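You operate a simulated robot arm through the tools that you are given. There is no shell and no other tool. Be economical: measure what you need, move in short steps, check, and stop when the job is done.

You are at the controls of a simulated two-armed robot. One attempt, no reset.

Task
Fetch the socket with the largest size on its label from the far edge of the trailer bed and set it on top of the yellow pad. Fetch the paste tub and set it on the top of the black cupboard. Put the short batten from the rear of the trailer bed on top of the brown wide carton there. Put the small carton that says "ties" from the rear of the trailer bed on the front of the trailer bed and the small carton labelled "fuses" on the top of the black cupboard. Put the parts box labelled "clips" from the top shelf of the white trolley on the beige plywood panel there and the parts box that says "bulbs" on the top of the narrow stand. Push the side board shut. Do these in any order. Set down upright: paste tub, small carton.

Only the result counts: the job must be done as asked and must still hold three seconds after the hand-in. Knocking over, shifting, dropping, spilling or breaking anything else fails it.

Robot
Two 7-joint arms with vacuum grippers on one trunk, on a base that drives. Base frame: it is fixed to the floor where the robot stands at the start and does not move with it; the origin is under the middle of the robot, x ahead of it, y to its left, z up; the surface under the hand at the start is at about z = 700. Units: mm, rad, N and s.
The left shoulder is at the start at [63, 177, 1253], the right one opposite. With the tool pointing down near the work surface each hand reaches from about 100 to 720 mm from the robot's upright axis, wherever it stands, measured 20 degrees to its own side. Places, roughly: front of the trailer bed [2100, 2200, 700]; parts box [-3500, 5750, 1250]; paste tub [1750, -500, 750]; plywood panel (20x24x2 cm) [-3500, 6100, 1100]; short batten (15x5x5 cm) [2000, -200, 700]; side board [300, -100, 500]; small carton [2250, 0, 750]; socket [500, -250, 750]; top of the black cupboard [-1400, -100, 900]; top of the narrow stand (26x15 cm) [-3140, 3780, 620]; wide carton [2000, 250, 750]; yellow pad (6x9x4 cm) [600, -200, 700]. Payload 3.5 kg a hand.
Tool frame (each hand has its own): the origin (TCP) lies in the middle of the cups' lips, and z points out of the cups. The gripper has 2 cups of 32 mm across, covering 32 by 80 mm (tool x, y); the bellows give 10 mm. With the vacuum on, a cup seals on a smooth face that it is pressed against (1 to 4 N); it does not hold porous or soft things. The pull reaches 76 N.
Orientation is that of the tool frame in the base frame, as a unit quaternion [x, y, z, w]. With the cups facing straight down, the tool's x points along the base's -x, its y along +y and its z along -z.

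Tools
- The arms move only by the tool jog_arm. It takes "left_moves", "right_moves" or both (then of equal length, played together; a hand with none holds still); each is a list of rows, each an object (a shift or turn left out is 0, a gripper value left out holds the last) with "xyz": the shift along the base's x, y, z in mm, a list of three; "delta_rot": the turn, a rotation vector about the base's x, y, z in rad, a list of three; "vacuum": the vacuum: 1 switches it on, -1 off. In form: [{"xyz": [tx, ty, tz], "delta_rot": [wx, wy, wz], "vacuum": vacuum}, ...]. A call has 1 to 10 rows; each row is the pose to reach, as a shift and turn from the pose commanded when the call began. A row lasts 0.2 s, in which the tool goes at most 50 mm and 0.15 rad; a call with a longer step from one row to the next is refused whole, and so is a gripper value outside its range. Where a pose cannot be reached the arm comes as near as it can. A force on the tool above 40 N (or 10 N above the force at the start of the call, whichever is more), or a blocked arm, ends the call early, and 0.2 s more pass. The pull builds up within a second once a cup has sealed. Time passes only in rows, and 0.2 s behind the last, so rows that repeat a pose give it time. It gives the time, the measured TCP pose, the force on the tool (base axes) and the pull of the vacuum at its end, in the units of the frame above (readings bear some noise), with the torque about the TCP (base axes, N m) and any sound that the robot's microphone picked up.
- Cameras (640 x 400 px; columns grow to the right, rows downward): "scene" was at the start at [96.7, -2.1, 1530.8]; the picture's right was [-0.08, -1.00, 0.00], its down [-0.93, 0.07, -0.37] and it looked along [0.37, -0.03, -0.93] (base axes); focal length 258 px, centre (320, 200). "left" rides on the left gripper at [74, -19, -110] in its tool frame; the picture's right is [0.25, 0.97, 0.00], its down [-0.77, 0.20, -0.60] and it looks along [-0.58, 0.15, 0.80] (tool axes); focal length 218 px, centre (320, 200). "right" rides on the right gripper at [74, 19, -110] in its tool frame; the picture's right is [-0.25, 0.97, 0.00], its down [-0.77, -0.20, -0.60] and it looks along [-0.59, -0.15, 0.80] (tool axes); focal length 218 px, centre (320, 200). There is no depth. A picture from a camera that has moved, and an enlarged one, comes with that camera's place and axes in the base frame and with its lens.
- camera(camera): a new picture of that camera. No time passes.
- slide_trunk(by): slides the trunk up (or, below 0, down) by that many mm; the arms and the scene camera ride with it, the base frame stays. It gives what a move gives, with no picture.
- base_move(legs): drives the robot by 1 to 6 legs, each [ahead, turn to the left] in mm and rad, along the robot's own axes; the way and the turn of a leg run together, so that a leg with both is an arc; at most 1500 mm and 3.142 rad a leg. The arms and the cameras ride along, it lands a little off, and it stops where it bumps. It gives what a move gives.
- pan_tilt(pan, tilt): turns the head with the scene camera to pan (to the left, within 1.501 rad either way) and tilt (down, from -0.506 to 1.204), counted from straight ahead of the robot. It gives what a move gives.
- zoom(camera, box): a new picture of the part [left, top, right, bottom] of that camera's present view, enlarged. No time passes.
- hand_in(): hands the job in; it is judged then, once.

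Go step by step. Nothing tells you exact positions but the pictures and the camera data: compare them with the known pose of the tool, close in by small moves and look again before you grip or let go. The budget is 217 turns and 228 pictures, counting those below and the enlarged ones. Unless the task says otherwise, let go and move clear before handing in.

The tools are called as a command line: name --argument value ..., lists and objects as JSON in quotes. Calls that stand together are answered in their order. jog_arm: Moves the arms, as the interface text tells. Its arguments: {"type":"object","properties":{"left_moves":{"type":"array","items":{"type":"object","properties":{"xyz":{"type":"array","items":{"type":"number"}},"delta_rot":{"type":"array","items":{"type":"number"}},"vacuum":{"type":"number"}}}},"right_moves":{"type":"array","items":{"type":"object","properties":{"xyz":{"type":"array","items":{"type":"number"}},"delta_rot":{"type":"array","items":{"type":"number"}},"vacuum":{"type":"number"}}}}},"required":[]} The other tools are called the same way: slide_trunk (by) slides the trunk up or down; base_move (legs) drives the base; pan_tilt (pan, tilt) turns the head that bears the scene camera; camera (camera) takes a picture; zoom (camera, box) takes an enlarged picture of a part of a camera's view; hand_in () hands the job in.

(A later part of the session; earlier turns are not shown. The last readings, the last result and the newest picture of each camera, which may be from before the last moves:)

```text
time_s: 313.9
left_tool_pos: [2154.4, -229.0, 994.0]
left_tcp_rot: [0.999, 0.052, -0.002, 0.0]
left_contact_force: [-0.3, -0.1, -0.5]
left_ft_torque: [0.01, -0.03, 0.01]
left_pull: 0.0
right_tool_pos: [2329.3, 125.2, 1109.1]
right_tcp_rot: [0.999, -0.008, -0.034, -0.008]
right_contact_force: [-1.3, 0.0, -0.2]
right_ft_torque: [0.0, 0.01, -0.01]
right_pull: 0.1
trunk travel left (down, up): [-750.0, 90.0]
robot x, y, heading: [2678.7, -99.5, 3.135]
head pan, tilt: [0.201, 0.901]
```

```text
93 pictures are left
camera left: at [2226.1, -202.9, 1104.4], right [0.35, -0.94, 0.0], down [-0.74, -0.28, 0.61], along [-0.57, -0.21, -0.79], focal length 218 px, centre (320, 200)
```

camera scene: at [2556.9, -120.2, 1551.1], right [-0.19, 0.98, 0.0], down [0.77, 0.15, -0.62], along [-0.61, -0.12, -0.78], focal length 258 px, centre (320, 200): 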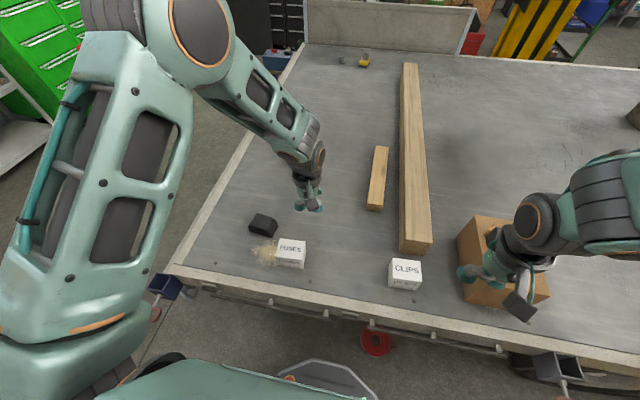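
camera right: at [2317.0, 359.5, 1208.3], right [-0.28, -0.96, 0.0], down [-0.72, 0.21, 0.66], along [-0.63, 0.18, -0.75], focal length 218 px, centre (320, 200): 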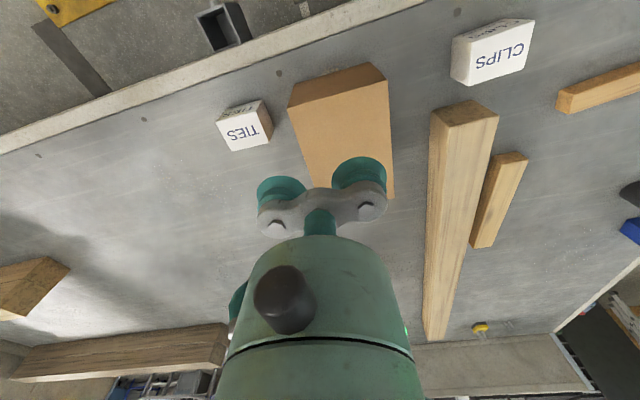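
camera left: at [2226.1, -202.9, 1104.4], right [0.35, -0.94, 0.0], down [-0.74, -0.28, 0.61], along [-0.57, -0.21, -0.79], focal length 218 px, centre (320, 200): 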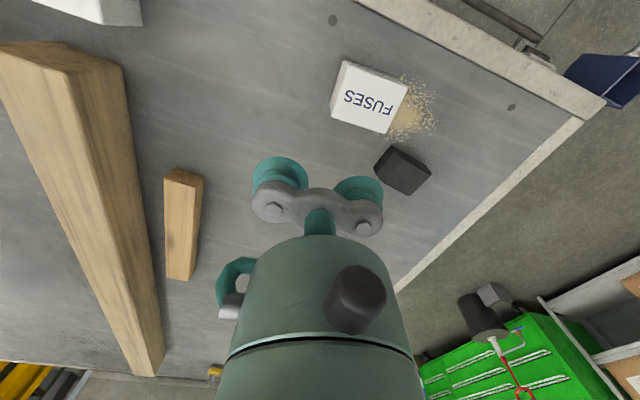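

jog_arm --left_moves '[{"xyz": [4, -14, -25], "delta_rot": [0, 0, -0.14]}, {"xyz": [8, -28, -50], "delta_rot": [0, 0, -0.28]}, {"xyz": [12, -42, -80], "delta_rot": [0, 0, -0.42]}, {"xyz": [16, -56, -110], "delta_rot": [0, 0, -0.56]}, {"xyz": [18, -66, -140], "delta_rot": [0, 0, -0.68]}, {"xyz": [18, -66, -160], "delta_rot": [0, 0, -0.68]}, {"xyz": [18, -66, -160], "delta_rot": [0, 0, -0.68]}]'

camera --camera "left"

zoom --camera "scene" --box '[220, 190, 360, 290]'

```text
time_s: 315.5
left_tool_pos: [2174.4, -294.8, 834.0]
left_tcp_rot: [0.959, -0.285, -0.003, -0.001]
left_contact_force: [0.5, -0.5, -0.4]
left_ft_torque: [-0.01, 0.0, -0.04]
left_pull: 0.1
right_tool_pos: [2330.1, 124.1, 1109.2]
right_tcp_rot: [0.999, -0.008, -0.034, -0.009]
right_contact_force: [0.3, 0.0, 0.3]
right_ft_torque: [-0.03, 0.02, 0.01]
right_pull: 0.0
trunk travel left (down, up): [-750.0, 90.0]
robot x, y, heading: [2683.1, -102.0, 3.137]
head pan, tilt: [0.201, 0.901]
```

```text
92 pictures are left
camera left: at [2247.3, -319.7, 944.6], right [-0.32, -0.95, 0.0], down [-0.75, 0.25, 0.61], along [-0.58, 0.19, -0.79], focal length 218 px, centre (320, 200)
```

left: 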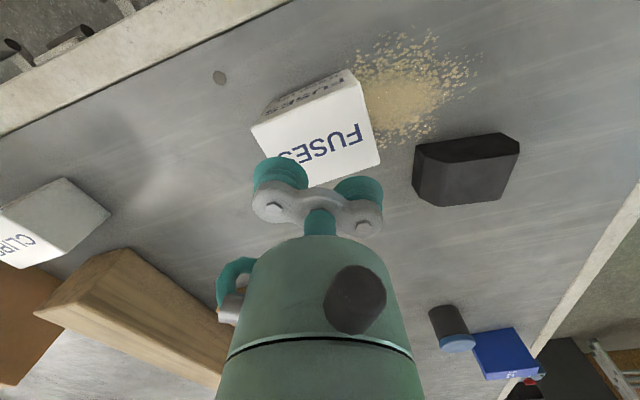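

```text
4.00 times, centred on (290, 240) of scene
camera zoom: at [2557.6, -120.3, 1551.2], right [-0.19, 0.98, 0.0], down [0.77, 0.15, -0.62], along [-0.61, -0.12, -0.78], focal length 1033 px, centre (440, 40)
```

zoom: 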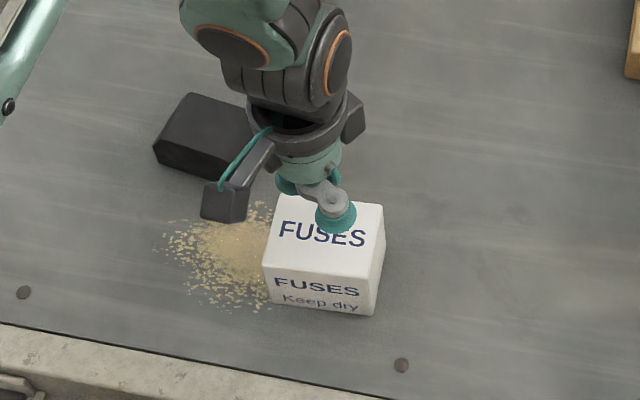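

jog_arm --left_moves '[{"xyz": [1.5, -1, -35]}, {"xyz": [1.5, -1, -46], "vacuum": 1}, {"xyz": [1.5, -1, -51]}, {"xyz": [1.5, -1, -55]}, {"xyz": [1.5, -1, -58]}, {"xyz": [1.5, -1, -60]}, {"xyz": [1.5, -1, -60]}]'

```text
time_s: 317.1
left_tool_pos: [2174.2, -296.9, 775.7]
left_tcp_rot: [0.959, -0.285, -0.004, 0.0]
left_contact_force: [-2.9, -0.6, 12.0]
left_ft_torque: [0.04, -0.24, -0.01]
left_pull: 75.0
right_tool_pos: [2330.4, 125.5, 1109.8]
right_tcp_rot: [0.999, -0.008, -0.034, -0.008]
right_contact_force: [-0.7, 0.1, -0.2]
right_ft_torque: [0.01, 0.03, 0.01]
right_pull: 0.0
trunk travel left (down, up): [-750.0, 90.0]
robot x, y, heading: [2681.7, -107.5, 3.139]
head pan, tilt: [0.201, 0.901]
```

Sealed. I lift FUSES and drive around to the rear end for the paste tub.

jog_arm --left_moves '[{"xyz": [0, 0, 15]}, {"xyz": [0, 0, 60]}, {"xyz": [0, 0, 105]}, {"xyz": [0, 0, 150]}, {"xyz": [0, 0, 195]}, {"xyz": [0, 0, 230]}]'

base_move --legs '[[-110, 0], [0, 1.571], [1390, 0], [0, -1.571], [1310, 0], [0, -1.571]]'

pan_tilt --pan 0 --tilt 0.8

camera --camera "scene"

```text
time_s: 318.5
left_tool_pos: [2170.8, -295.2, 1003.3]
left_tcp_rot: [0.959, -0.285, -0.003, -0.002]
left_contact_force: [0.0, 0.1, -1.9]
left_ft_torque: [-0.02, 0.0, -0.04]
left_pull: 75.5
right_tool_pos: [2331.5, 123.9, 1108.6]
right_tcp_rot: [0.999, -0.008, -0.034, -0.008]
right_contact_force: [0.6, -0.3, 0.7]
right_ft_torque: [0.01, 0.01, 0.0]
right_pull: 0.1
trunk travel left (down, up): [-750.0, 90.0]
robot x, y, heading: [2680.7, -103.9, 3.136]
head pan, tilt: [0.201, 0.901]
```

```text
time_s: 344.0
left_tool_pos: [1313.1, -1006.2, 1002.4]
left_tcp_rot: [-0.487, 0.873, 0.002, 0.003]
left_contact_force: [0.2, -0.2, -1.0]
left_ft_torque: [0.02, -0.02, 0.01]
left_pull: 75.6
right_tool_pos: [1737.5, -1155.5, 1109.1]
right_tcp_rot: [0.71, -0.703, -0.018, -0.029]
right_contact_force: [0.4, -0.1, -0.6]
right_ft_torque: [-0.01, -0.02, 0.0]
right_pull: 0.1
trunk travel left (down, up): [-750.0, 90.0]
robot x, y, heading: [1515.6, -1513.2, 1.591]
head pan, tilt: [0.201, 0.901]
```

```text
time_s: 344.7
left_tool_pos: [1312.2, -1006.5, 1001.7]
left_tcp_rot: [-0.487, 0.874, 0.001, 0.002]
left_contact_force: [1.3, 0.1, -2.0]
left_ft_torque: [0.01, 0.03, 0.0]
left_pull: 75.8
right_tool_pos: [1736.4, -1154.7, 1108.8]
right_tcp_rot: [0.71, -0.704, -0.018, -0.029]
right_contact_force: [0.0, 0.4, 1.1]
right_ft_torque: [-0.02, 0.02, -0.02]
right_pull: 0.0
trunk travel left (down, up): [-750.0, 90.0]
robot x, y, heading: [1512.7, -1508.5, 1.586]
head pan, tilt: [0.0, 0.799]
```

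```text
90 pictures are left
camera scene: at [1513.8, -1382.6, 1559.0], right [1.0, 0.02, 0.0], down [0.01, -0.72, -0.7], along [-0.01, 0.7, -0.72], focal length 258 px, centre (320, 200)
```

scene: 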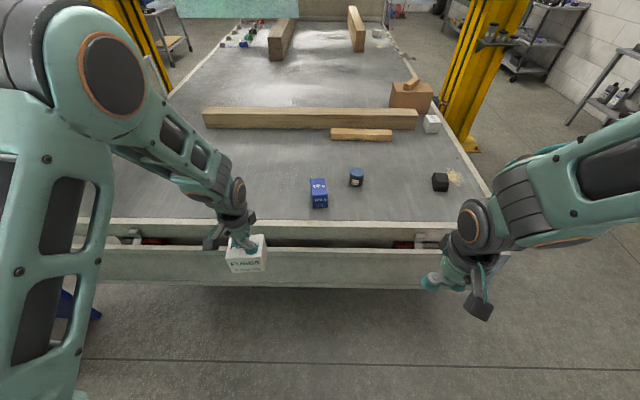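

base_move --legs '[[425, 0]]'

jog_arm --right_moves '[{"xyz": [-10, 30, -20], "delta_rot": [0, 0, 0]}, {"xyz": [-20, 70, -40]}, {"xyz": [-30, 110, -65]}, {"xyz": [-40, 150, -90]}, {"xyz": [-50, 190, -115]}, {"xyz": [-55, 225, -150]}, {"xyz": [-60, 250, -190]}, {"xyz": [-65, 260, -210]}]'

camera --camera "right"

camera --camera "scene"

```text
time_s: 347.3
left_tool_pos: [1299.8, -590.3, 1002.5]
left_tcp_rot: [-0.49, 0.872, 0.001, 0.001]
left_contact_force: [0.3, 0.4, -1.9]
left_ft_torque: [-0.01, -0.01, 0.01]
left_pull: 75.3
right_tool_pos: [1724.9, -735.6, 1110.3]
right_tcp_rot: [0.712, -0.702, -0.019, -0.029]
right_contact_force: [0.1, 0.3, -0.8]
right_ft_torque: [-0.01, 0.0, 0.0]
right_pull: 0.1
trunk travel left (down, up): [-750.0, 90.0]
robot x, y, heading: [1504.6, -1091.0, 1.591]
head pan, tilt: [0.0, 0.799]
```

```text
time_s: 349.1
left_tool_pos: [1299.2, -589.3, 1002.4]
left_tcp_rot: [-0.49, 0.872, 0.002, 0.001]
left_contact_force: [-0.4, 0.4, -1.3]
left_ft_torque: [0.02, -0.03, -0.01]
left_pull: 75.4
right_tool_pos: [1658.7, -475.0, 897.5]
right_tcp_rot: [0.712, -0.701, -0.019, -0.029]
right_contact_force: [0.3, -0.2, 0.0]
right_ft_torque: [0.0, 0.02, -0.01]
right_pull: 0.0
trunk travel left (down, up): [-750.0, 90.0]
robot x, y, heading: [1505.0, -1095.3, 1.598]
head pan, tilt: [0.0, 0.799]
```

```text
89 pictures are left
camera right: at [1639.7, -554.8, 1002.2], right [-0.97, 0.24, 0.0], down [0.18, 0.73, 0.66], along [0.16, 0.64, -0.75], focal length 218 px, centre (320, 200)
```

right: 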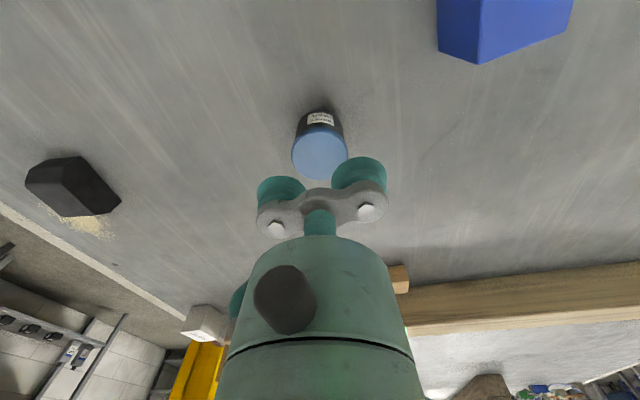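

```text
88 pictures are left
camera scene: at [1503.3, -964.0, 1559.1], right [1.0, 0.03, 0.0], down [0.02, -0.72, -0.7], along [-0.02, 0.7, -0.72], focal length 258 px, centre (320, 200)
```

scene: 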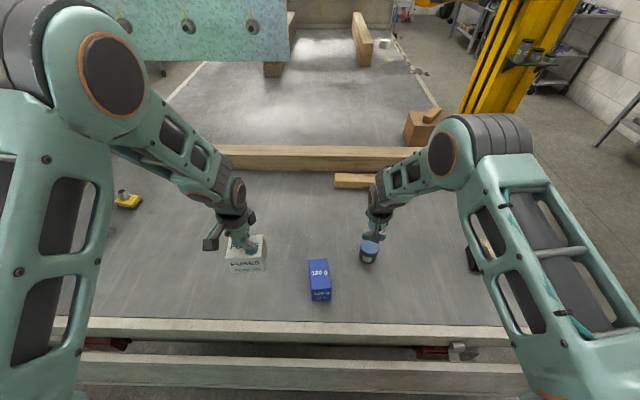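

jog_arm --right_moves '[{"xyz": [15, 20, -20], "delta_rot": [-0.068, 0.0136, 0]}, {"xyz": [33, 43, -45], "delta_rot": [-0.068, 0.0136, 0]}, {"xyz": [33, 43, -65], "delta_rot": [-0.068, 0.0136, 0]}, {"xyz": [33, 43, -65], "delta_rot": [-0.068, 0.0136, 0]}]'

camera --camera "right"

zoom --camera "scene" --box '[300, 200, 440, 300]'

```text
time_s: 350.1
left_tool_pos: [1298.7, -588.4, 1001.4]
left_tcp_rot: [-0.489, 0.873, 0.001, 0.002]
left_contact_force: [-0.5, 0.1, -2.3]
left_ft_torque: [0.01, 0.01, -0.04]
left_pull: 75.7
right_tool_pos: [1690.6, -431.8, 831.9]
right_tcp_rot: [0.713, -0.701, 0.001, 0.0]
right_contact_force: [-0.1, 0.4, 0.2]
right_ft_torque: [0.02, -0.01, -0.02]
right_pull: 0.1
trunk travel left (down, up): [-750.0, 90.0]
robot x, y, heading: [1510.1, -1094.1, 1.597]
head pan, tilt: [0.0, 0.799]
```

```text
87 pictures are left
camera right: at [1673.1, -505.6, 942.8], right [-0.97, 0.24, 0.0], down [0.19, 0.77, 0.6], along [0.15, 0.59, -0.8], focal length 218 px, centre (320, 200)
```

right: 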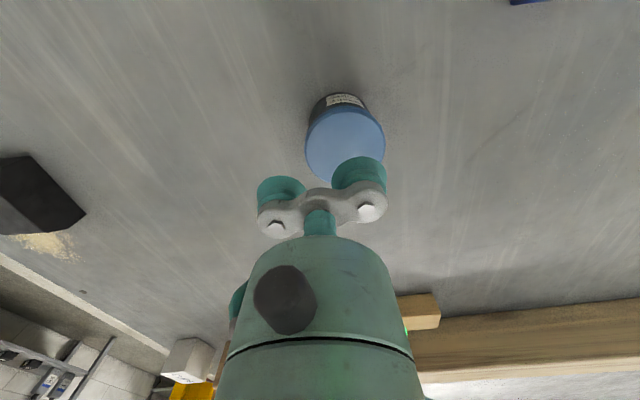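

```text
4.00 times, centred on (370, 250) of scene
camera zoom: at [1503.6, -964.0, 1559.0], right [1.0, 0.03, 0.0], down [0.02, -0.72, -0.7], along [-0.02, 0.7, -0.72], focal length 1033 px, centre (120, 0)
```

zoom: 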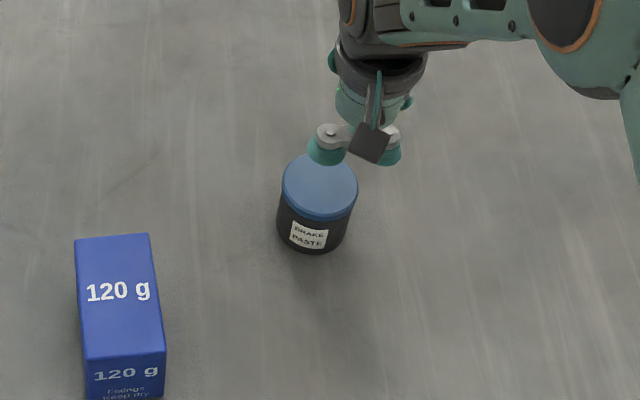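

jog_arm --right_moves '[{"xyz": [1.5, -3, -20]}, {"xyz": [1.5, -3, -32], "vacuum": 1}, {"xyz": [1.5, -3, -37]}, {"xyz": [1.5, -3, -42]}, {"xyz": [1.5, -3, -46]}, {"xyz": [1.5, -3, -50]}, {"xyz": [1.5, -3, -53]}, {"xyz": [1.5, -3, -56]}]'

```text
time_s: 351.9
left_tool_pos: [1298.5, -588.7, 1002.4]
left_tcp_rot: [-0.489, 0.872, 0.001, 0.002]
left_contact_force: [0.0, 1.2, -1.6]
left_ft_torque: [-0.01, -0.01, 0.0]
left_pull: 75.1
right_tool_pos: [1694.0, -436.0, 778.1]
right_tcp_rot: [0.713, -0.702, 0.001, 0.0]
right_contact_force: [-0.6, 0.4, -0.8]
right_ft_torque: [0.03, 0.01, -0.01]
right_pull: 0.0
trunk travel left (down, up): [-750.0, 90.0]
robot x, y, heading: [1503.9, -1098.6, 1.599]
head pan, tilt: [0.0, 0.799]
```

jog_arm --right_moves '[{"xyz": [0, 0, -3]}, {"xyz": [0, 0, -6]}, {"xyz": [0, 0, -9]}, {"xyz": [0, 0, -12]}, {"xyz": [0, 0, -15]}, {"xyz": [0, 0, -18]}]'

camera --camera "right"

```text
time_s: 353.3
left_tool_pos: [1299.6, -592.6, 1003.9]
left_tcp_rot: [-0.489, 0.872, 0.002, 0.003]
left_contact_force: [-0.5, 0.4, -2.1]
left_ft_torque: [0.0, 0.02, -0.04]
left_pull: 75.4
right_tool_pos: [1695.1, -435.7, 762.4]
right_tcp_rot: [0.711, -0.703, -0.001, -0.004]
right_contact_force: [4.7, 3.2, 32.0]
right_ft_torque: [-0.04, 1.07, -0.18]
right_pull: 38.2
trunk travel left (down, up): [-750.0, 90.0]
robot x, y, heading: [1506.8, -1093.2, 1.6]
head pan, tilt: [0.0, 0.799]
```

```text
85 pictures are left
camera right: at [1676.8, -509.9, 872.8], right [-0.97, 0.24, 0.0], down [0.19, 0.77, 0.61], along [0.15, 0.59, -0.79], focal length 218 px, centre (320, 200)
```

right: 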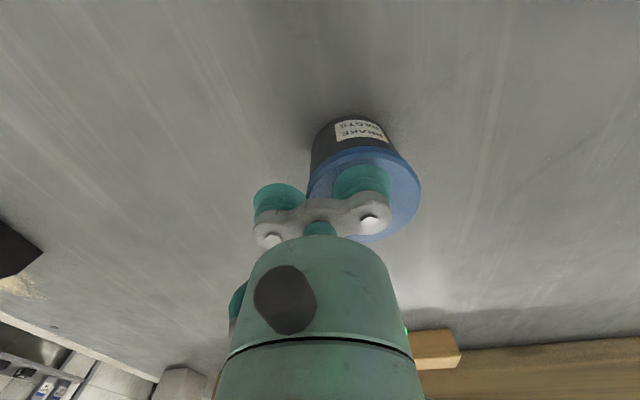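

Sealed on one cup. I lift the tub gently and check the weight.

jog_arm --right_moves '[{"xyz": [0, 0, 8]}, {"xyz": [0, 0, 30]}, {"xyz": [0, 0, 70]}, {"xyz": [0, 0, 115]}, {"xyz": [0, 0, 160]}, {"xyz": [0, -30, 200]}, {"xyz": [0, -60, 235]}, {"xyz": [10, -100, 260]}, {"xyz": [20, -140, 280]}]'

camera --camera "scene"

```text
time_s: 355.3
left_tool_pos: [1301.2, -592.5, 1002.7]
left_tcp_rot: [-0.49, 0.872, 0.002, 0.003]
left_contact_force: [0.1, -0.8, -0.8]
left_ft_torque: [0.02, -0.02, 0.02]
left_pull: 75.6
right_tool_pos: [1715.2, -580.4, 1041.1]
right_tcp_rot: [0.712, -0.702, 0.0, -0.001]
right_contact_force: [0.4, 0.9, -2.0]
right_ft_torque: [-0.02, 0.64, -0.01]
right_pull: 38.0
trunk travel left (down, up): [-750.0, 90.0]
robot x, y, heading: [1507.2, -1092.3, 1.599]
head pan, tilt: [0.0, 0.799]
```

```text
84 pictures are left
camera scene: at [1503.8, -967.5, 1559.3], right [1.0, 0.03, 0.0], down [0.02, -0.72, -0.7], along [-0.02, 0.7, -0.72], focal length 258 px, centre (320, 200)
```

scene: 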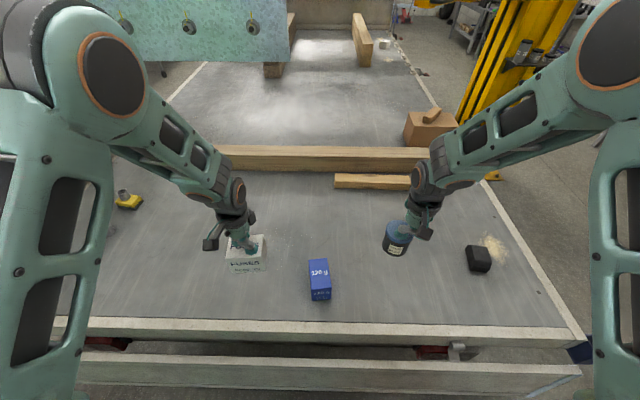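

Both loads held. I back out and drive in reverse along the rear toward the cupboard side, keeping the hands clear of the ladder.

base_move --legs '[[-420, 0], [0, -1.6], [-1500, 0], [-80, 0]]'

pan_tilt --pan 0.9 --tilt 0.7

camera --camera "scene"

```text
time_s: 368.0
left_tool_pos: [689.0, -1260.0, 990.6]
left_tcp_rot: [0.304, 0.953, -0.004, -0.007]
left_contact_force: [0.9, -0.3, -2.6]
left_ft_torque: [0.04, 0.05, -0.01]
left_pull: 75.3
right_tool_pos: [671.6, -1672.6, 1028.5]
right_tcp_rot: [0.028, 1.0, -0.001, -0.011]
right_contact_force: [0.7, -1.2, -3.5]
right_ft_torque: [0.48, 0.03, -0.04]
right_pull: 37.7
trunk travel left (down, up): [-750.0, 90.0]
robot x, y, heading: [155.4, -1441.1, -0.185]
head pan, tilt: [0.0, 0.799]
stopped in leg 3: the robot was blocked; the commanded pose is now the measured one
```

```text
time_s: 369.2
left_tool_pos: [680.3, -1251.0, 993.3]
left_tcp_rot: [0.303, 0.953, -0.007, -0.001]
left_contact_force: [0.5, -0.5, -2.0]
left_ft_torque: [-0.01, 0.02, -0.03]
left_pull: 75.1
right_tool_pos: [663.0, -1664.2, 1035.6]
right_tcp_rot: [0.027, 1.0, -0.005, -0.006]
right_contact_force: [-0.5, 0.3, -3.1]
right_ft_torque: [0.46, -0.03, -0.07]
right_pull: 38.0
trunk travel left (down, up): [-750.0, 90.0]
robot x, y, heading: [153.6, -1438.4, -0.178]
head pan, tilt: [0.901, 0.7]
```

```text
83 pictures are left
camera scene: at [269.2, -1395.8, 1567.2], right [0.66, -0.75, 0.0], down [-0.48, -0.42, -0.77], along [0.57, 0.51, -0.64], focal length 258 px, centre (320, 200)
```

scene: 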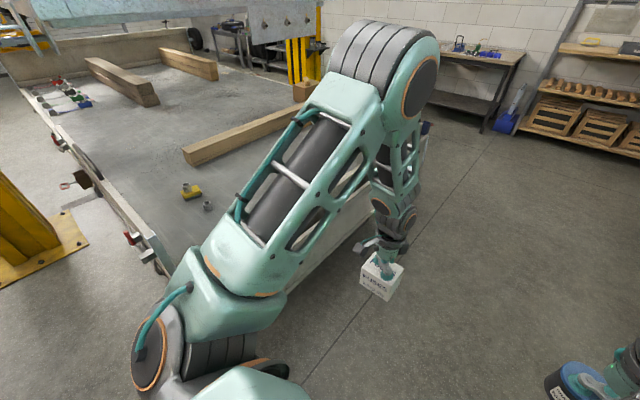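

It stopped against something; I look at the stand beside me before moving away.

pan_tilt --pan 1.5 --tilt 0.9

camera --camera "scene"

```text
time_s: 370.2
left_tool_pos: [680.4, -1247.7, 992.6]
left_tcp_rot: [0.304, 0.953, -0.009, -0.001]
left_contact_force: [0.3, 0.1, -1.8]
left_ft_torque: [-0.01, -0.05, 0.01]
left_pull: 75.3
right_tool_pos: [662.5, -1662.8, 1035.7]
right_tcp_rot: [0.027, 1.0, -0.007, -0.005]
right_contact_force: [-0.7, 0.8, -2.4]
right_ft_torque: [0.44, -0.02, -0.04]
right_pull: 38.0
trunk travel left (down, up): [-750.0, 90.0]
robot x, y, heading: [153.6, -1439.3, -0.178]
head pan, tilt: [1.499, 0.901]
```

```text
82 pictures are left
camera scene: at [222.8, -1376.1, 1551.1], right [0.97, -0.25, 0.0], down [-0.19, -0.76, -0.62], along [0.15, 0.6, -0.78], focal length 258 px, centre (320, 200)
```

scene: 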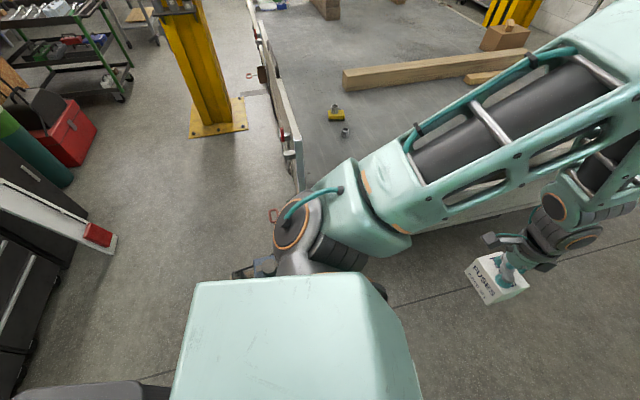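

The board is still shut. I pull forward away from the stand and take a wider reverse line.

base_move --legs '[[260, 0], [0, 0.465], [-485, 0], [0, -0.8], [-526, 0]]'

pan_tilt --pan 1.0 --tilt 0.6

camera --camera "scene"

```text
time_s: 380.6
left_tool_pos: [41.5, -1361.0, 993.8]
left_tcp_rot: [0.455, 0.891, -0.007, -0.002]
left_contact_force: [-0.5, 0.0, -1.3]
left_ft_torque: [-0.01, 0.0, -0.03]
left_pull: 75.3
right_tool_pos: [-106.6, -1747.1, 1036.3]
right_tcp_rot: [0.189, 0.982, -0.005, -0.006]
right_contact_force: [0.7, -0.1, -2.5]
right_ft_torque: [0.41, -0.2, -0.08]
right_pull: 38.3
trunk travel left (down, up): [-750.0, 90.0]
robot x, y, heading: [-517.9, -1372.6, -0.504]
head pan, tilt: [1.499, 0.901]
```

```text
time_s: 381.5
left_tool_pos: [42.4, -1361.4, 994.3]
left_tcp_rot: [0.455, 0.89, -0.008, -0.002]
left_contact_force: [-1.8, -0.1, -1.4]
left_ft_torque: [0.0, -0.03, 0.0]
left_pull: 75.9
right_tool_pos: [-107.4, -1748.1, 1037.3]
right_tcp_rot: [0.188, 0.982, -0.006, -0.006]
right_contact_force: [-0.4, 0.1, -1.7]
right_ft_torque: [0.43, -0.2, -0.07]
right_pull: 37.9
trunk travel left (down, up): [-750.0, 90.0]
robot x, y, heading: [-520.8, -1374.4, -0.503]
head pan, tilt: [1.0, 0.6]
```

```text
81 pictures are left
camera scene: at [-395.3, -1356.9, 1575.8], right [0.48, -0.88, 0.0], down [-0.5, -0.27, -0.82], along [0.72, 0.39, -0.57], focal length 258 px, centre (320, 200)
```

scene: 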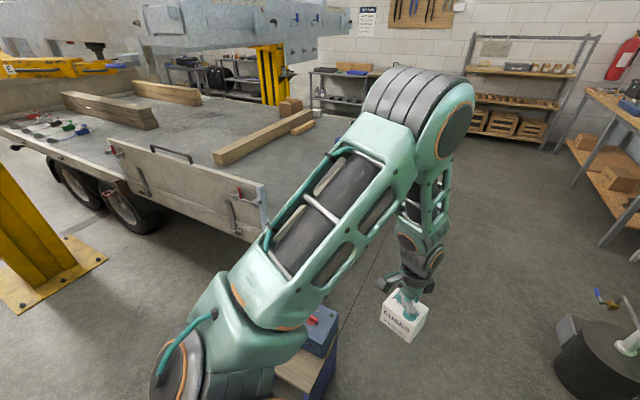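

The stand looks unmoved. I turn north and drive up to the cupboard.

base_move --legs '[[0, 2.075], [1250, 0]]'

pan_tilt --pan 1.4 --tilt 0.5

camera --camera "scene"

```text
time_s: 392.8
left_tool_pos: [-757.2, 378.0, 994.2]
left_tcp_rot: [-0.526, 0.85, -0.004, 0.007]
left_contact_force: [0.0, -0.5, -0.4]
left_ft_torque: [0.03, -0.01, -0.02]
left_pull: 75.0
right_tool_pos: [-346.8, 426.0, 1035.8]
right_tcp_rot: [0.742, -0.67, 0.007, -0.001]
right_contact_force: [0.8, -0.6, -1.8]
right_ft_torque: [0.02, 0.44, -0.04]
right_pull: 37.8
trunk travel left (down, up): [-750.0, 90.0]
robot x, y, heading: [-486.8, -109.7, 1.546]
head pan, tilt: [1.0, 0.6]
```

```text
time_s: 393.7
left_tool_pos: [-758.1, 379.6, 993.5]
left_tcp_rot: [-0.526, 0.85, -0.005, 0.006]
left_contact_force: [0.3, -0.3, -2.0]
left_ft_torque: [-0.04, 0.0, 0.0]
left_pull: 75.0
right_tool_pos: [-346.6, 424.9, 1036.8]
right_tcp_rot: [0.742, -0.67, 0.008, -0.001]
right_contact_force: [0.4, -0.3, -1.5]
right_ft_torque: [-0.01, 0.43, -0.05]
right_pull: 37.3
trunk travel left (down, up): [-750.0, 90.0]
robot x, y, heading: [-486.8, -108.0, 1.544]
head pan, tilt: [1.4, 0.499]
```

```text
80 pictures are left
camera scene: at [-576.6, -43.7, 1585.0], right [0.19, 0.98, 0.0], down [0.47, -0.09, -0.88], along [-0.86, 0.17, -0.48], focal length 258 px, centre (320, 200)
```

scene: 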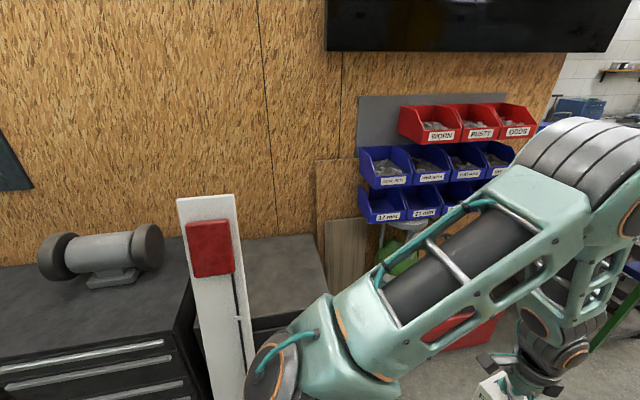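

A tall white post stands at about [-984,-170] in front of the black cupboard. I approach from its north side: a little forward, then turn partly and look.

base_move --legs '[[250, 0], [0, 0.9]]'

pan_tilt --pan 0.5 --tilt 0.6

camera --camera "scene"

pan_tilt --pan -0.4 --tilt 0.6

camera --camera "scene"

```text
time_s: 397.8
left_tool_pos: [-1035.7, 220.7, 994.3]
left_tcp_rot: [0.847, -0.531, 0.001, -0.007]
left_contact_force: [0.1, 0.0, -1.9]
left_ft_torque: [0.0, 0.03, -0.01]
left_pull: 75.6
right_tool_pos: [-820.6, 576.3, 1037.4]
right_tcp_rot: [0.961, -0.276, 0.007, -0.005]
right_contact_force: [0.6, 0.6, -2.6]
right_ft_torque: [-0.34, 0.26, -0.02]
right_pull: 37.6
trunk travel left (down, up): [-750.0, 90.0]
robot x, y, heading: [-483.5, 137.1, 2.459]
head pan, tilt: [1.4, 0.499]
```

```text
time_s: 399.0
left_tool_pos: [-1035.7, 222.4, 995.1]
left_tcp_rot: [0.847, -0.532, 0.002, -0.008]
left_contact_force: [0.3, 0.4, -1.6]
left_ft_torque: [-0.03, 0.01, 0.0]
left_pull: 75.6
right_tool_pos: [-822.0, 575.1, 1036.7]
right_tcp_rot: [0.961, -0.276, 0.008, -0.004]
right_contact_force: [0.3, 0.3, -3.1]
right_ft_torque: [-0.35, 0.25, -0.05]
right_pull: 37.6
trunk travel left (down, up): [-750.0, 90.0]
robot x, y, heading: [-480.7, 134.5, 2.457]
head pan, tilt: [0.499, 0.6]
```

```text
79 pictures are left
camera scene: at [-609.9, 181.6, 1575.9], right [0.18, 0.98, 0.0], down [0.56, -0.1, -0.82], along [-0.81, 0.15, -0.57], focal length 258 px, centre (320, 200)
```

scene: 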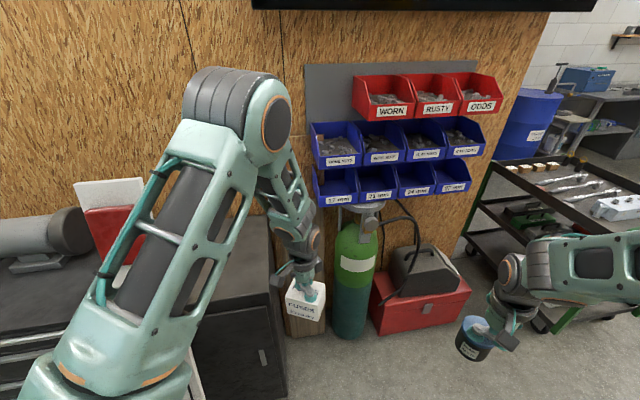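

```text
time_s: 400.2
left_tool_pos: [-1036.0, 221.4, 994.1]
left_tcp_rot: [0.847, -0.532, 0.002, -0.008]
left_contact_force: [-0.1, 0.0, -1.9]
left_ft_torque: [0.0, 0.01, 0.02]
left_pull: 75.5
right_tool_pos: [-821.2, 576.1, 1036.5]
right_tcp_rot: [0.961, -0.276, 0.006, -0.004]
right_contact_force: [0.2, -0.4, -2.6]
right_ft_torque: [-0.38, 0.24, -0.05]
right_pull: 38.1
trunk travel left (down, up): [-750.0, 90.0]
robot x, y, heading: [-483.0, 137.2, 2.463]
head pan, tilt: [-0.4, 0.6]
```

```text
78 pictures are left
camera scene: at [-564.6, 243.6, 1575.9], right [0.88, 0.47, 0.0], down [0.27, -0.5, -0.82], along [-0.39, 0.73, -0.57], focal length 258 px, centre (320, 200)
```

scene: 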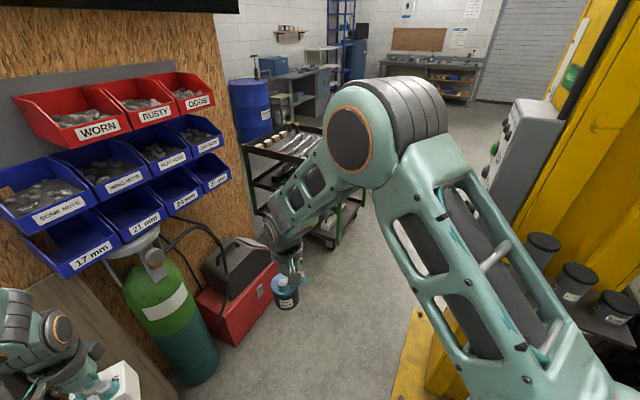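

The cupboard's top spans roughly x −1090…−1480, y −170…125. I raise the trunk over the post's height, bring the loads inward, then move to a pose north-east of the cupboard.

slide_trunk --by 88

jog_arm --left_moves '[{"xyz": [20, 39, 0]}, {"xyz": [41, 79, 0]}, {"xyz": [62, 118, 0]}, {"xyz": [82, 158, 0]}, {"xyz": [82, 158, 0]}]' --right_moves '[{"xyz": [15, 18, 0]}, {"xyz": [30, 36, 0]}, {"xyz": [50, 62, 0]}, {"xyz": [50, 62, 0]}, {"xyz": [50, 62, 0]}]'

base_move --legs '[[380, 0], [0, 0.9]]'

pan_tilt --pan 0.4 --tilt 0.8

camera --camera "scene"

```text
time_s: 401.4
left_tool_pos: [-1035.8, 220.9, 1080.5]
left_tcp_rot: [0.847, -0.531, 0.001, -0.008]
left_contact_force: [0.6, -0.7, -2.2]
left_ft_torque: [0.02, 0.02, -0.03]
left_pull: 75.7
right_tool_pos: [-820.6, 575.6, 1125.5]
right_tcp_rot: [0.961, -0.275, 0.006, -0.005]
right_contact_force: [-0.2, 0.6, -2.0]
right_ft_torque: [-0.36, 0.23, 0.0]
right_pull: 37.7
trunk travel left (down, up): [-838.0, 2.0]
robot x, y, heading: [-481.8, 137.7, 2.457]
head pan, tilt: [-0.4, 0.6]
```

```text
time_s: 402.6
left_tool_pos: [-951.7, 378.7, 1081.6]
left_tcp_rot: [0.847, -0.532, 0.002, -0.009]
left_contact_force: [-0.3, -0.4, -0.4]
left_ft_torque: [0.02, 0.02, -0.01]
left_pull: 75.5
right_tool_pos: [-770.7, 637.1, 1127.4]
right_tcp_rot: [0.961, -0.276, 0.007, -0.005]
right_contact_force: [-0.2, 0.2, -2.5]
right_ft_torque: [-0.35, 0.25, -0.05]
right_pull: 38.0
trunk travel left (down, up): [-838.0, 2.0]
robot x, y, heading: [-485.7, 133.6, 2.461]
head pan, tilt: [-0.4, 0.6]
```

```text
time_s: 407.5
left_tool_pos: [-1262.8, 179.4, 1082.1]
left_tcp_rot: [0.992, -0.125, -0.002, -0.008]
left_contact_force: [-0.4, 0.4, -1.0]
left_ft_torque: [0.02, -0.02, -0.03]
left_pull: 75.6
right_tool_pos: [-1340.4, 485.5, 1128.4]
right_tcp_rot: [0.988, 0.154, 0.007, -0.009]
right_contact_force: [14.7, 5.4, 3.9]
right_ft_torque: [-0.9, 1.45, -0.32]
right_pull: 37.9
trunk travel left (down, up): [-838.0, 2.0]
robot x, y, heading: [-777.8, 380.4, -2.955]
head pan, tilt: [-0.4, 0.6]
stopped in leg 2: the robot was blocked; the commanded pose is now the measured one
```

```text
time_s: 408.6
left_tool_pos: [-1262.3, 180.5, 1083.2]
left_tcp_rot: [0.992, -0.124, -0.003, -0.007]
left_contact_force: [-0.9, 0.9, -2.3]
left_ft_torque: [0.0, 0.01, 0.03]
left_pull: 75.1
right_tool_pos: [-1339.9, 485.3, 1128.1]
right_tcp_rot: [0.988, 0.155, 0.007, -0.009]
right_contact_force: [22.3, 4.5, -2.9]
right_ft_torque: [-0.78, 1.7, -0.24]
right_pull: 37.8
trunk travel left (down, up): [-838.0, 2.0]
robot x, y, heading: [-776.9, 381.8, -2.953]
head pan, tilt: [0.4, 0.799]
```

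```text
77 pictures are left
camera scene: at [-889.0, 326.2, 1647.5], right [-0.56, 0.83, 0.0], down [0.59, 0.4, -0.7], along [-0.58, -0.39, -0.71], focal length 258 px, centre (320, 200)
```

scene: 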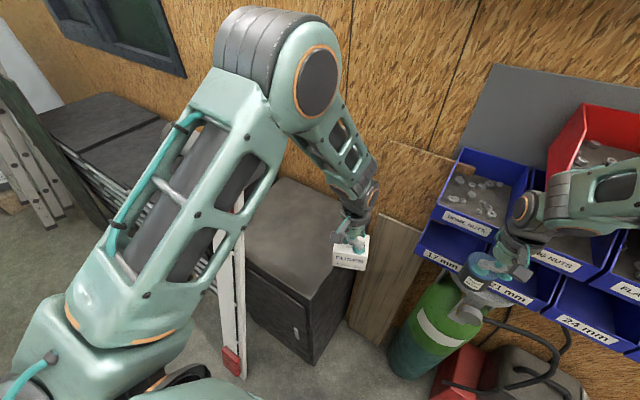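

The tub touched a wall bin. I pull the right hand back toward the robot before continuing.

jog_arm --right_moves '[{"xyz": [15, -3, 0]}, {"xyz": [40, -8, 0]}, {"xyz": [75, -15, 0]}, {"xyz": [110, -20, 0]}, {"xyz": [110, -20, 0]}]'

camera --camera "scene"

camera --camera "right"

```text
time_s: 409.8
left_tool_pos: [-1266.2, 178.5, 1080.1]
left_tcp_rot: [0.992, -0.124, -0.001, -0.008]
left_contact_force: [-0.1, 0.3, -1.7]
left_ft_torque: [0.02, 0.01, 0.03]
left_pull: 75.5
right_tool_pos: [-1234.3, 466.2, 1125.2]
right_tcp_rot: [0.988, 0.156, 0.008, -0.008]
right_contact_force: [-0.3, -0.2, -2.7]
right_ft_torque: [-0.41, -0.16, -0.05]
right_pull: 37.6
trunk travel left (down, up): [-838.0, 2.0]
robot x, y, heading: [-780.1, 380.5, -2.955]
head pan, tilt: [0.4, 0.799]
```

```text
76 pictures are left
camera scene: at [-895.3, 325.2, 1647.0], right [-0.56, 0.83, 0.0], down [0.6, 0.4, -0.7], along [-0.58, -0.39, -0.72], focal length 258 px, centre (320, 200)
```

scene: 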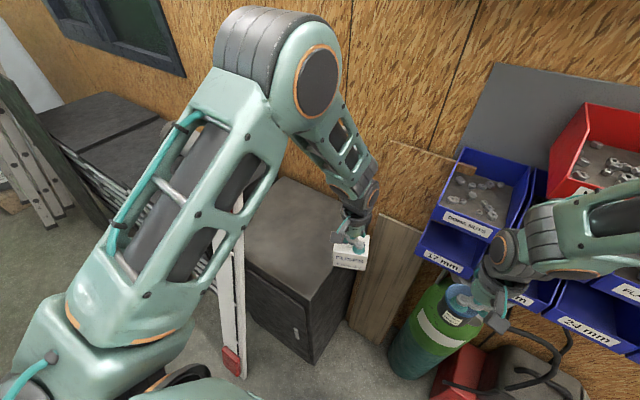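

```text
75 pictures are left
camera right: at [-1160.4, 467.4, 1237.2], right [0.06, -1.0, -0.02], down [-0.8, -0.06, 0.59], along [-0.59, -0.02, -0.8], focal length 218 px, centre (320, 200)
```

right: 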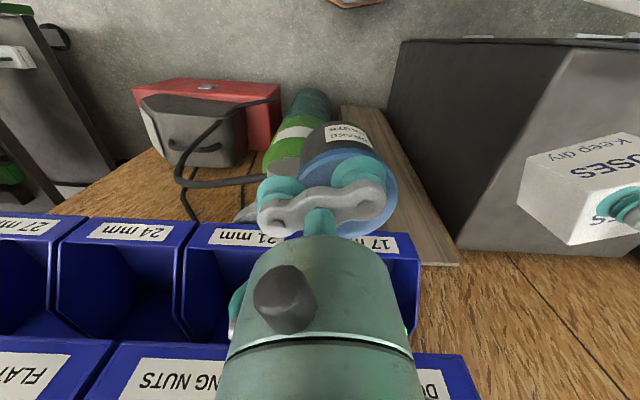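

base_move --legs '[[0, 0.37]]'

camera --camera "scene"

camera --camera "left"

```text
time_s: 411.4
left_tool_pos: [-1163.5, 19.2, 1081.2]
left_tcp_rot: [0.998, 0.058, -0.002, -0.007]
left_contact_force: [-0.1, 0.0, -1.6]
left_ft_torque: [0.0, 0.0, 0.01]
left_pull: 76.0
right_tool_pos: [-1236.2, 296.2, 1125.2]
right_tcp_rot: [0.943, 0.332, 0.006, -0.008]
right_contact_force: [0.0, 1.2, -2.5]
right_ft_torque: [-0.35, -0.3, -0.05]
right_pull: 38.2
trunk travel left (down, up): [-838.0, 2.0]
robot x, y, heading: [-778.5, 381.3, -2.585]
head pan, tilt: [0.4, 0.799]
```

```text
74 pictures are left
camera scene: at [-869.3, 288.4, 1647.1], right [-0.82, 0.58, 0.0], down [0.42, 0.58, -0.7], along [-0.4, -0.57, -0.72], focal length 258 px, centre (320, 200)
```

scene: 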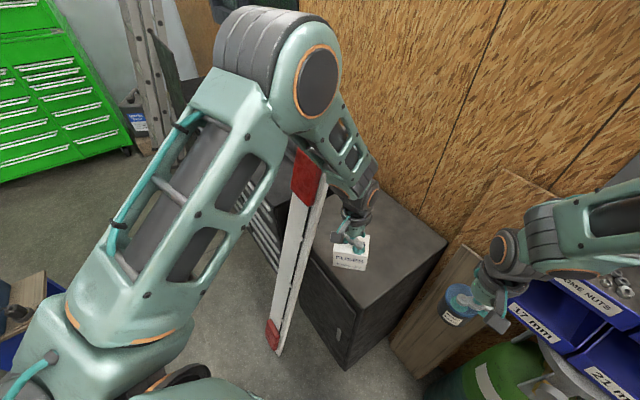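

```text
73 pictures are left
camera left: at [-1091.3, 44.8, 1191.4], right [0.36, -0.93, -0.01], down [-0.74, -0.3, 0.6], along [-0.57, -0.21, -0.8], focal length 218 px, centre (320, 200)
```

left: 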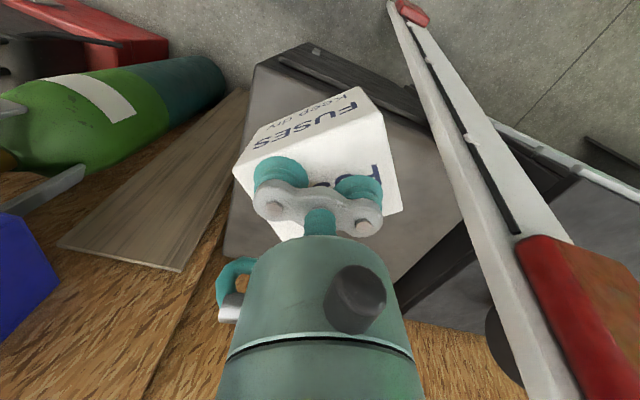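

The cupboard top is clear. I move FUSES over it and lower.

jog_arm --left_moves '[{"xyz": [-20, -10, -20]}, {"xyz": [-40, -25, -45]}, {"xyz": [-57, -35, -70]}, {"xyz": [-57, -35, -85]}, {"xyz": [-57, -35, -85]}]'

camera --camera "left"

zoom --camera "scene" --box '[260, 140, 480, 360]'

```text
time_s: 412.6
left_tool_pos: [-1218.0, -16.3, 995.1]
left_tcp_rot: [0.998, 0.057, -0.003, -0.007]
left_contact_force: [-0.4, 0.9, -2.5]
left_ft_torque: [0.01, 0.0, 0.01]
left_pull: 75.4
right_tool_pos: [-1235.5, 295.7, 1126.1]
right_tcp_rot: [0.943, 0.333, 0.006, -0.009]
right_contact_force: [0.0, 0.5, -2.1]
right_ft_torque: [-0.32, -0.26, -0.05]
right_pull: 37.8
trunk travel left (down, up): [-838.0, 2.0]
robot x, y, heading: [-780.3, 382.4, -2.587]
head pan, tilt: [0.4, 0.799]
```

```text
72 pictures are left
camera left: at [-1146.7, 10.9, 1106.5], right [0.36, -0.93, -0.02], down [-0.74, -0.3, 0.6], along [-0.57, -0.21, -0.8], focal length 218 px, centre (320, 200)
```

left: 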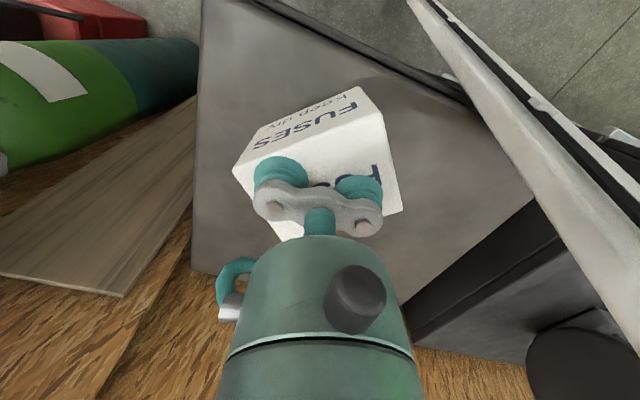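

```text
1.82 times, centred on (370, 250) of scene
camera zoom: at [-868.5, 287.0, 1647.0], right [-0.82, 0.58, 0.0], down [0.41, 0.58, -0.7], along [-0.4, -0.57, -0.72], focal length 470 px, centre (229, 109)
```

zoom: 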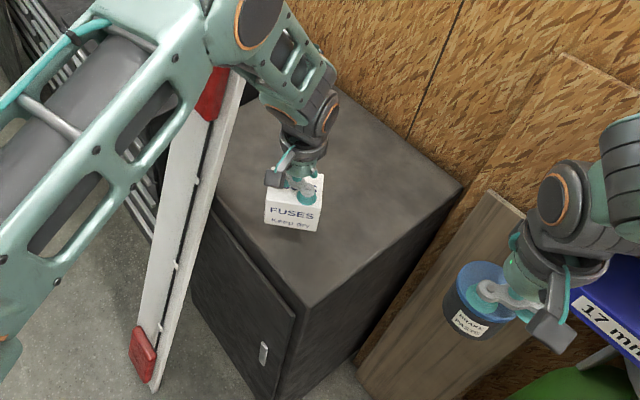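

jog_arm --left_moves '[{"xyz": [0, 0, -8]}, {"xyz": [0, 0, -14]}, {"xyz": [0, 0, -18]}, {"xyz": [0, 0, -22]}, {"xyz": [0, 0, -26]}, {"xyz": [0, 0, -30]}]'

```text
time_s: 414.0
left_tool_pos: [-1219.9, -16.5, 965.2]
left_tcp_rot: [0.998, 0.058, -0.003, -0.006]
left_contact_force: [0.6, 0.3, -1.6]
left_ft_torque: [0.01, 0.01, 0.03]
left_pull: 75.6
right_tool_pos: [-1235.6, 295.2, 1125.5]
right_tcp_rot: [0.943, 0.332, 0.007, -0.009]
right_contact_force: [0.3, 0.5, -3.0]
right_ft_torque: [-0.33, -0.27, -0.04]
right_pull: 38.0
trunk travel left (down, up): [-838.0, 2.0]
robot x, y, heading: [-780.2, 379.3, -2.587]
head pan, tilt: [0.4, 0.799]
```

jog_arm --left_moves '[{"xyz": [0, 0, -5]}, {"xyz": [0, 0, -10]}, {"xyz": [0, 0, -14]}, {"xyz": [0, 0, -18]}, {"xyz": [0, 0, -22]}, {"xyz": [0, 0, -26]}, {"xyz": [0, 0, -30]}, {"xyz": [0, 0, -34]}, {"xyz": [0, 0, -38]}]'

zoom --camera "scene" --box '[260, 140, 480, 360]'

```text
time_s: 416.0
left_tool_pos: [-1221.8, -16.9, 934.6]
left_tcp_rot: [0.998, 0.058, -0.007, -0.006]
left_contact_force: [4.1, 6.1, 19.1]
left_ft_torque: [-0.4, -0.58, 0.31]
left_pull: 75.1
right_tool_pos: [-1232.7, 297.7, 1126.4]
right_tcp_rot: [0.943, 0.332, 0.005, -0.01]
right_contact_force: [0.1, -0.5, -3.3]
right_ft_torque: [-0.32, -0.21, -0.03]
right_pull: 38.2
trunk travel left (down, up): [-838.0, 2.0]
robot x, y, heading: [-778.4, 377.8, -2.588]
head pan, tilt: [0.4, 0.799]
stopped in row 9 (left hand): the force on the tool passed its limit at 41 N (the readings are from after the stop); the commanded pose is now the measured one
```

```text
1.82 times, centred on (370, 250) of scene
camera zoom: at [-864.9, 289.7, 1647.5], right [-0.82, 0.58, 0.0], down [0.41, 0.58, -0.7], along [-0.4, -0.57, -0.71], focal length 470 px, centre (229, 109)
```

zoom: 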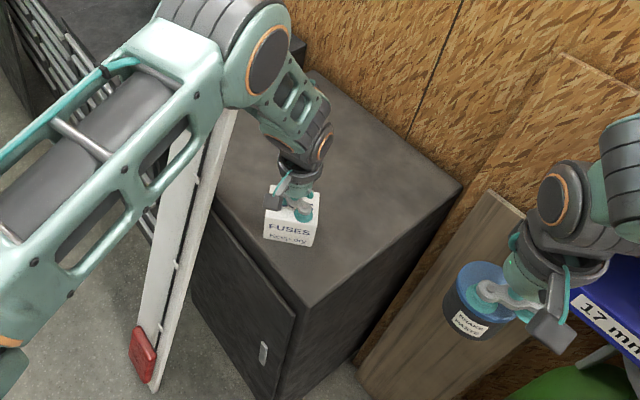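

jog_arm --left_moves '[{"xyz": [0, 0, 1.5]}, {"xyz": [0, 0, 2], "vacuum": -1}, {"xyz": [0, 0, 2]}, {"xyz": [0, 0, 2]}, {"xyz": [0, 0, 10]}, {"xyz": [0, 0, 50]}, {"xyz": [0, 0, 95]}, {"xyz": [0, 0, 140]}, {"xyz": [25, 15, 175]}, {"xyz": [60, 35, 190]}]'

zoom --camera "scene" --box '[260, 140, 480, 360]'

```text
time_s: 418.2
left_tool_pos: [-1158.6, 16.7, 1119.9]
left_tcp_rot: [0.998, 0.058, -0.007, -0.006]
left_contact_force: [-0.5, 0.4, -0.2]
left_ft_torque: [0.0, 0.03, -0.01]
left_pull: 0.2
right_tool_pos: [-1234.4, 297.8, 1126.1]
right_tcp_rot: [0.943, 0.333, 0.005, -0.009]
right_contact_force: [-0.1, 0.4, -1.8]
right_ft_torque: [-0.33, -0.23, -0.08]
right_pull: 38.2
trunk travel left (down, up): [-838.0, 2.0]
robot x, y, heading: [-779.0, 383.2, -2.588]
head pan, tilt: [0.4, 0.799]
```

```text
1.82 times, centred on (370, 250) of scene
camera zoom: at [-865.6, 288.4, 1647.3], right [-0.82, 0.58, 0.0], down [0.41, 0.58, -0.7], along [-0.4, -0.57, -0.72], focal length 470 px, centre (229, 109)
```

zoom: 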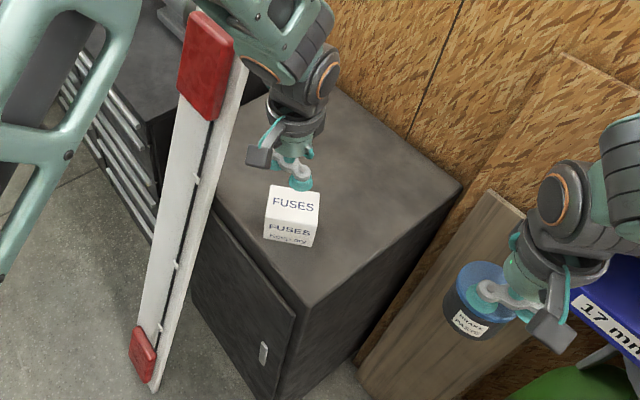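

FUSES stands upright. Now the right hand brings the tub over the cupboard's right part.

jog_arm --right_moves '[{"xyz": [-18, -43, -5]}, {"xyz": [-36, -86, -10]}, {"xyz": [-54, -129, -20]}, {"xyz": [-72, -172, -30]}, {"xyz": [-91, -214, -40]}, {"xyz": [-91, -214, -80]}, {"xyz": [-91, -214, -110]}, {"xyz": [-91, -214, -110]}]'

zoom --camera "scene" --box '[260, 140, 480, 360]'

camera --camera "right"

```text
time_s: 420.0
left_tool_pos: [-1161.4, 14.2, 1119.3]
left_tcp_rot: [0.998, 0.058, -0.006, -0.007]
left_contact_force: [-1.0, -0.7, 0.0]
left_ft_torque: [0.0, 0.01, 0.01]
left_pull: 0.0
right_tool_pos: [-1328.5, 81.7, 1015.9]
right_tcp_rot: [0.943, 0.332, 0.005, -0.01]
right_contact_force: [0.5, -0.2, -2.3]
right_ft_torque: [-0.35, -0.24, -0.06]
right_pull: 38.1
trunk travel left (down, up): [-838.0, 2.0]
robot x, y, heading: [-780.7, 382.1, -2.588]
head pan, tilt: [0.4, 0.799]
```

```text
1.82 times, centred on (370, 250) of scene
camera zoom: at [-867.9, 286.0, 1647.0], right [-0.82, 0.58, 0.0], down [0.41, 0.59, -0.7], along [-0.4, -0.57, -0.72], focal length 470 px, centre (229, 109)
```

zoom: 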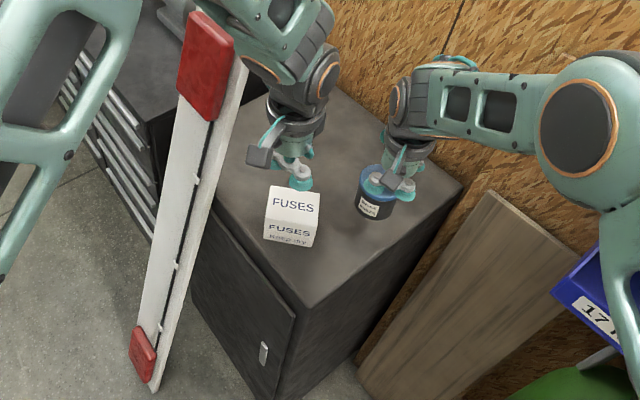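

```text
67 pictures are left
camera right: at [-1259.3, 111.8, 1126.7], right [0.41, -0.91, -0.02], down [-0.73, -0.34, 0.59], along [-0.55, -0.23, -0.8], focal length 218 px, centre (320, 200)
```

right: 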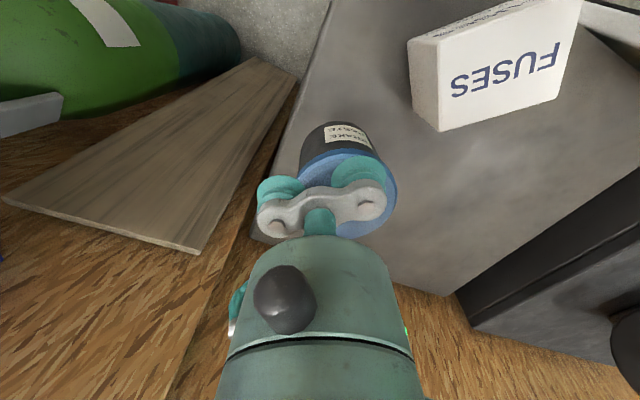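

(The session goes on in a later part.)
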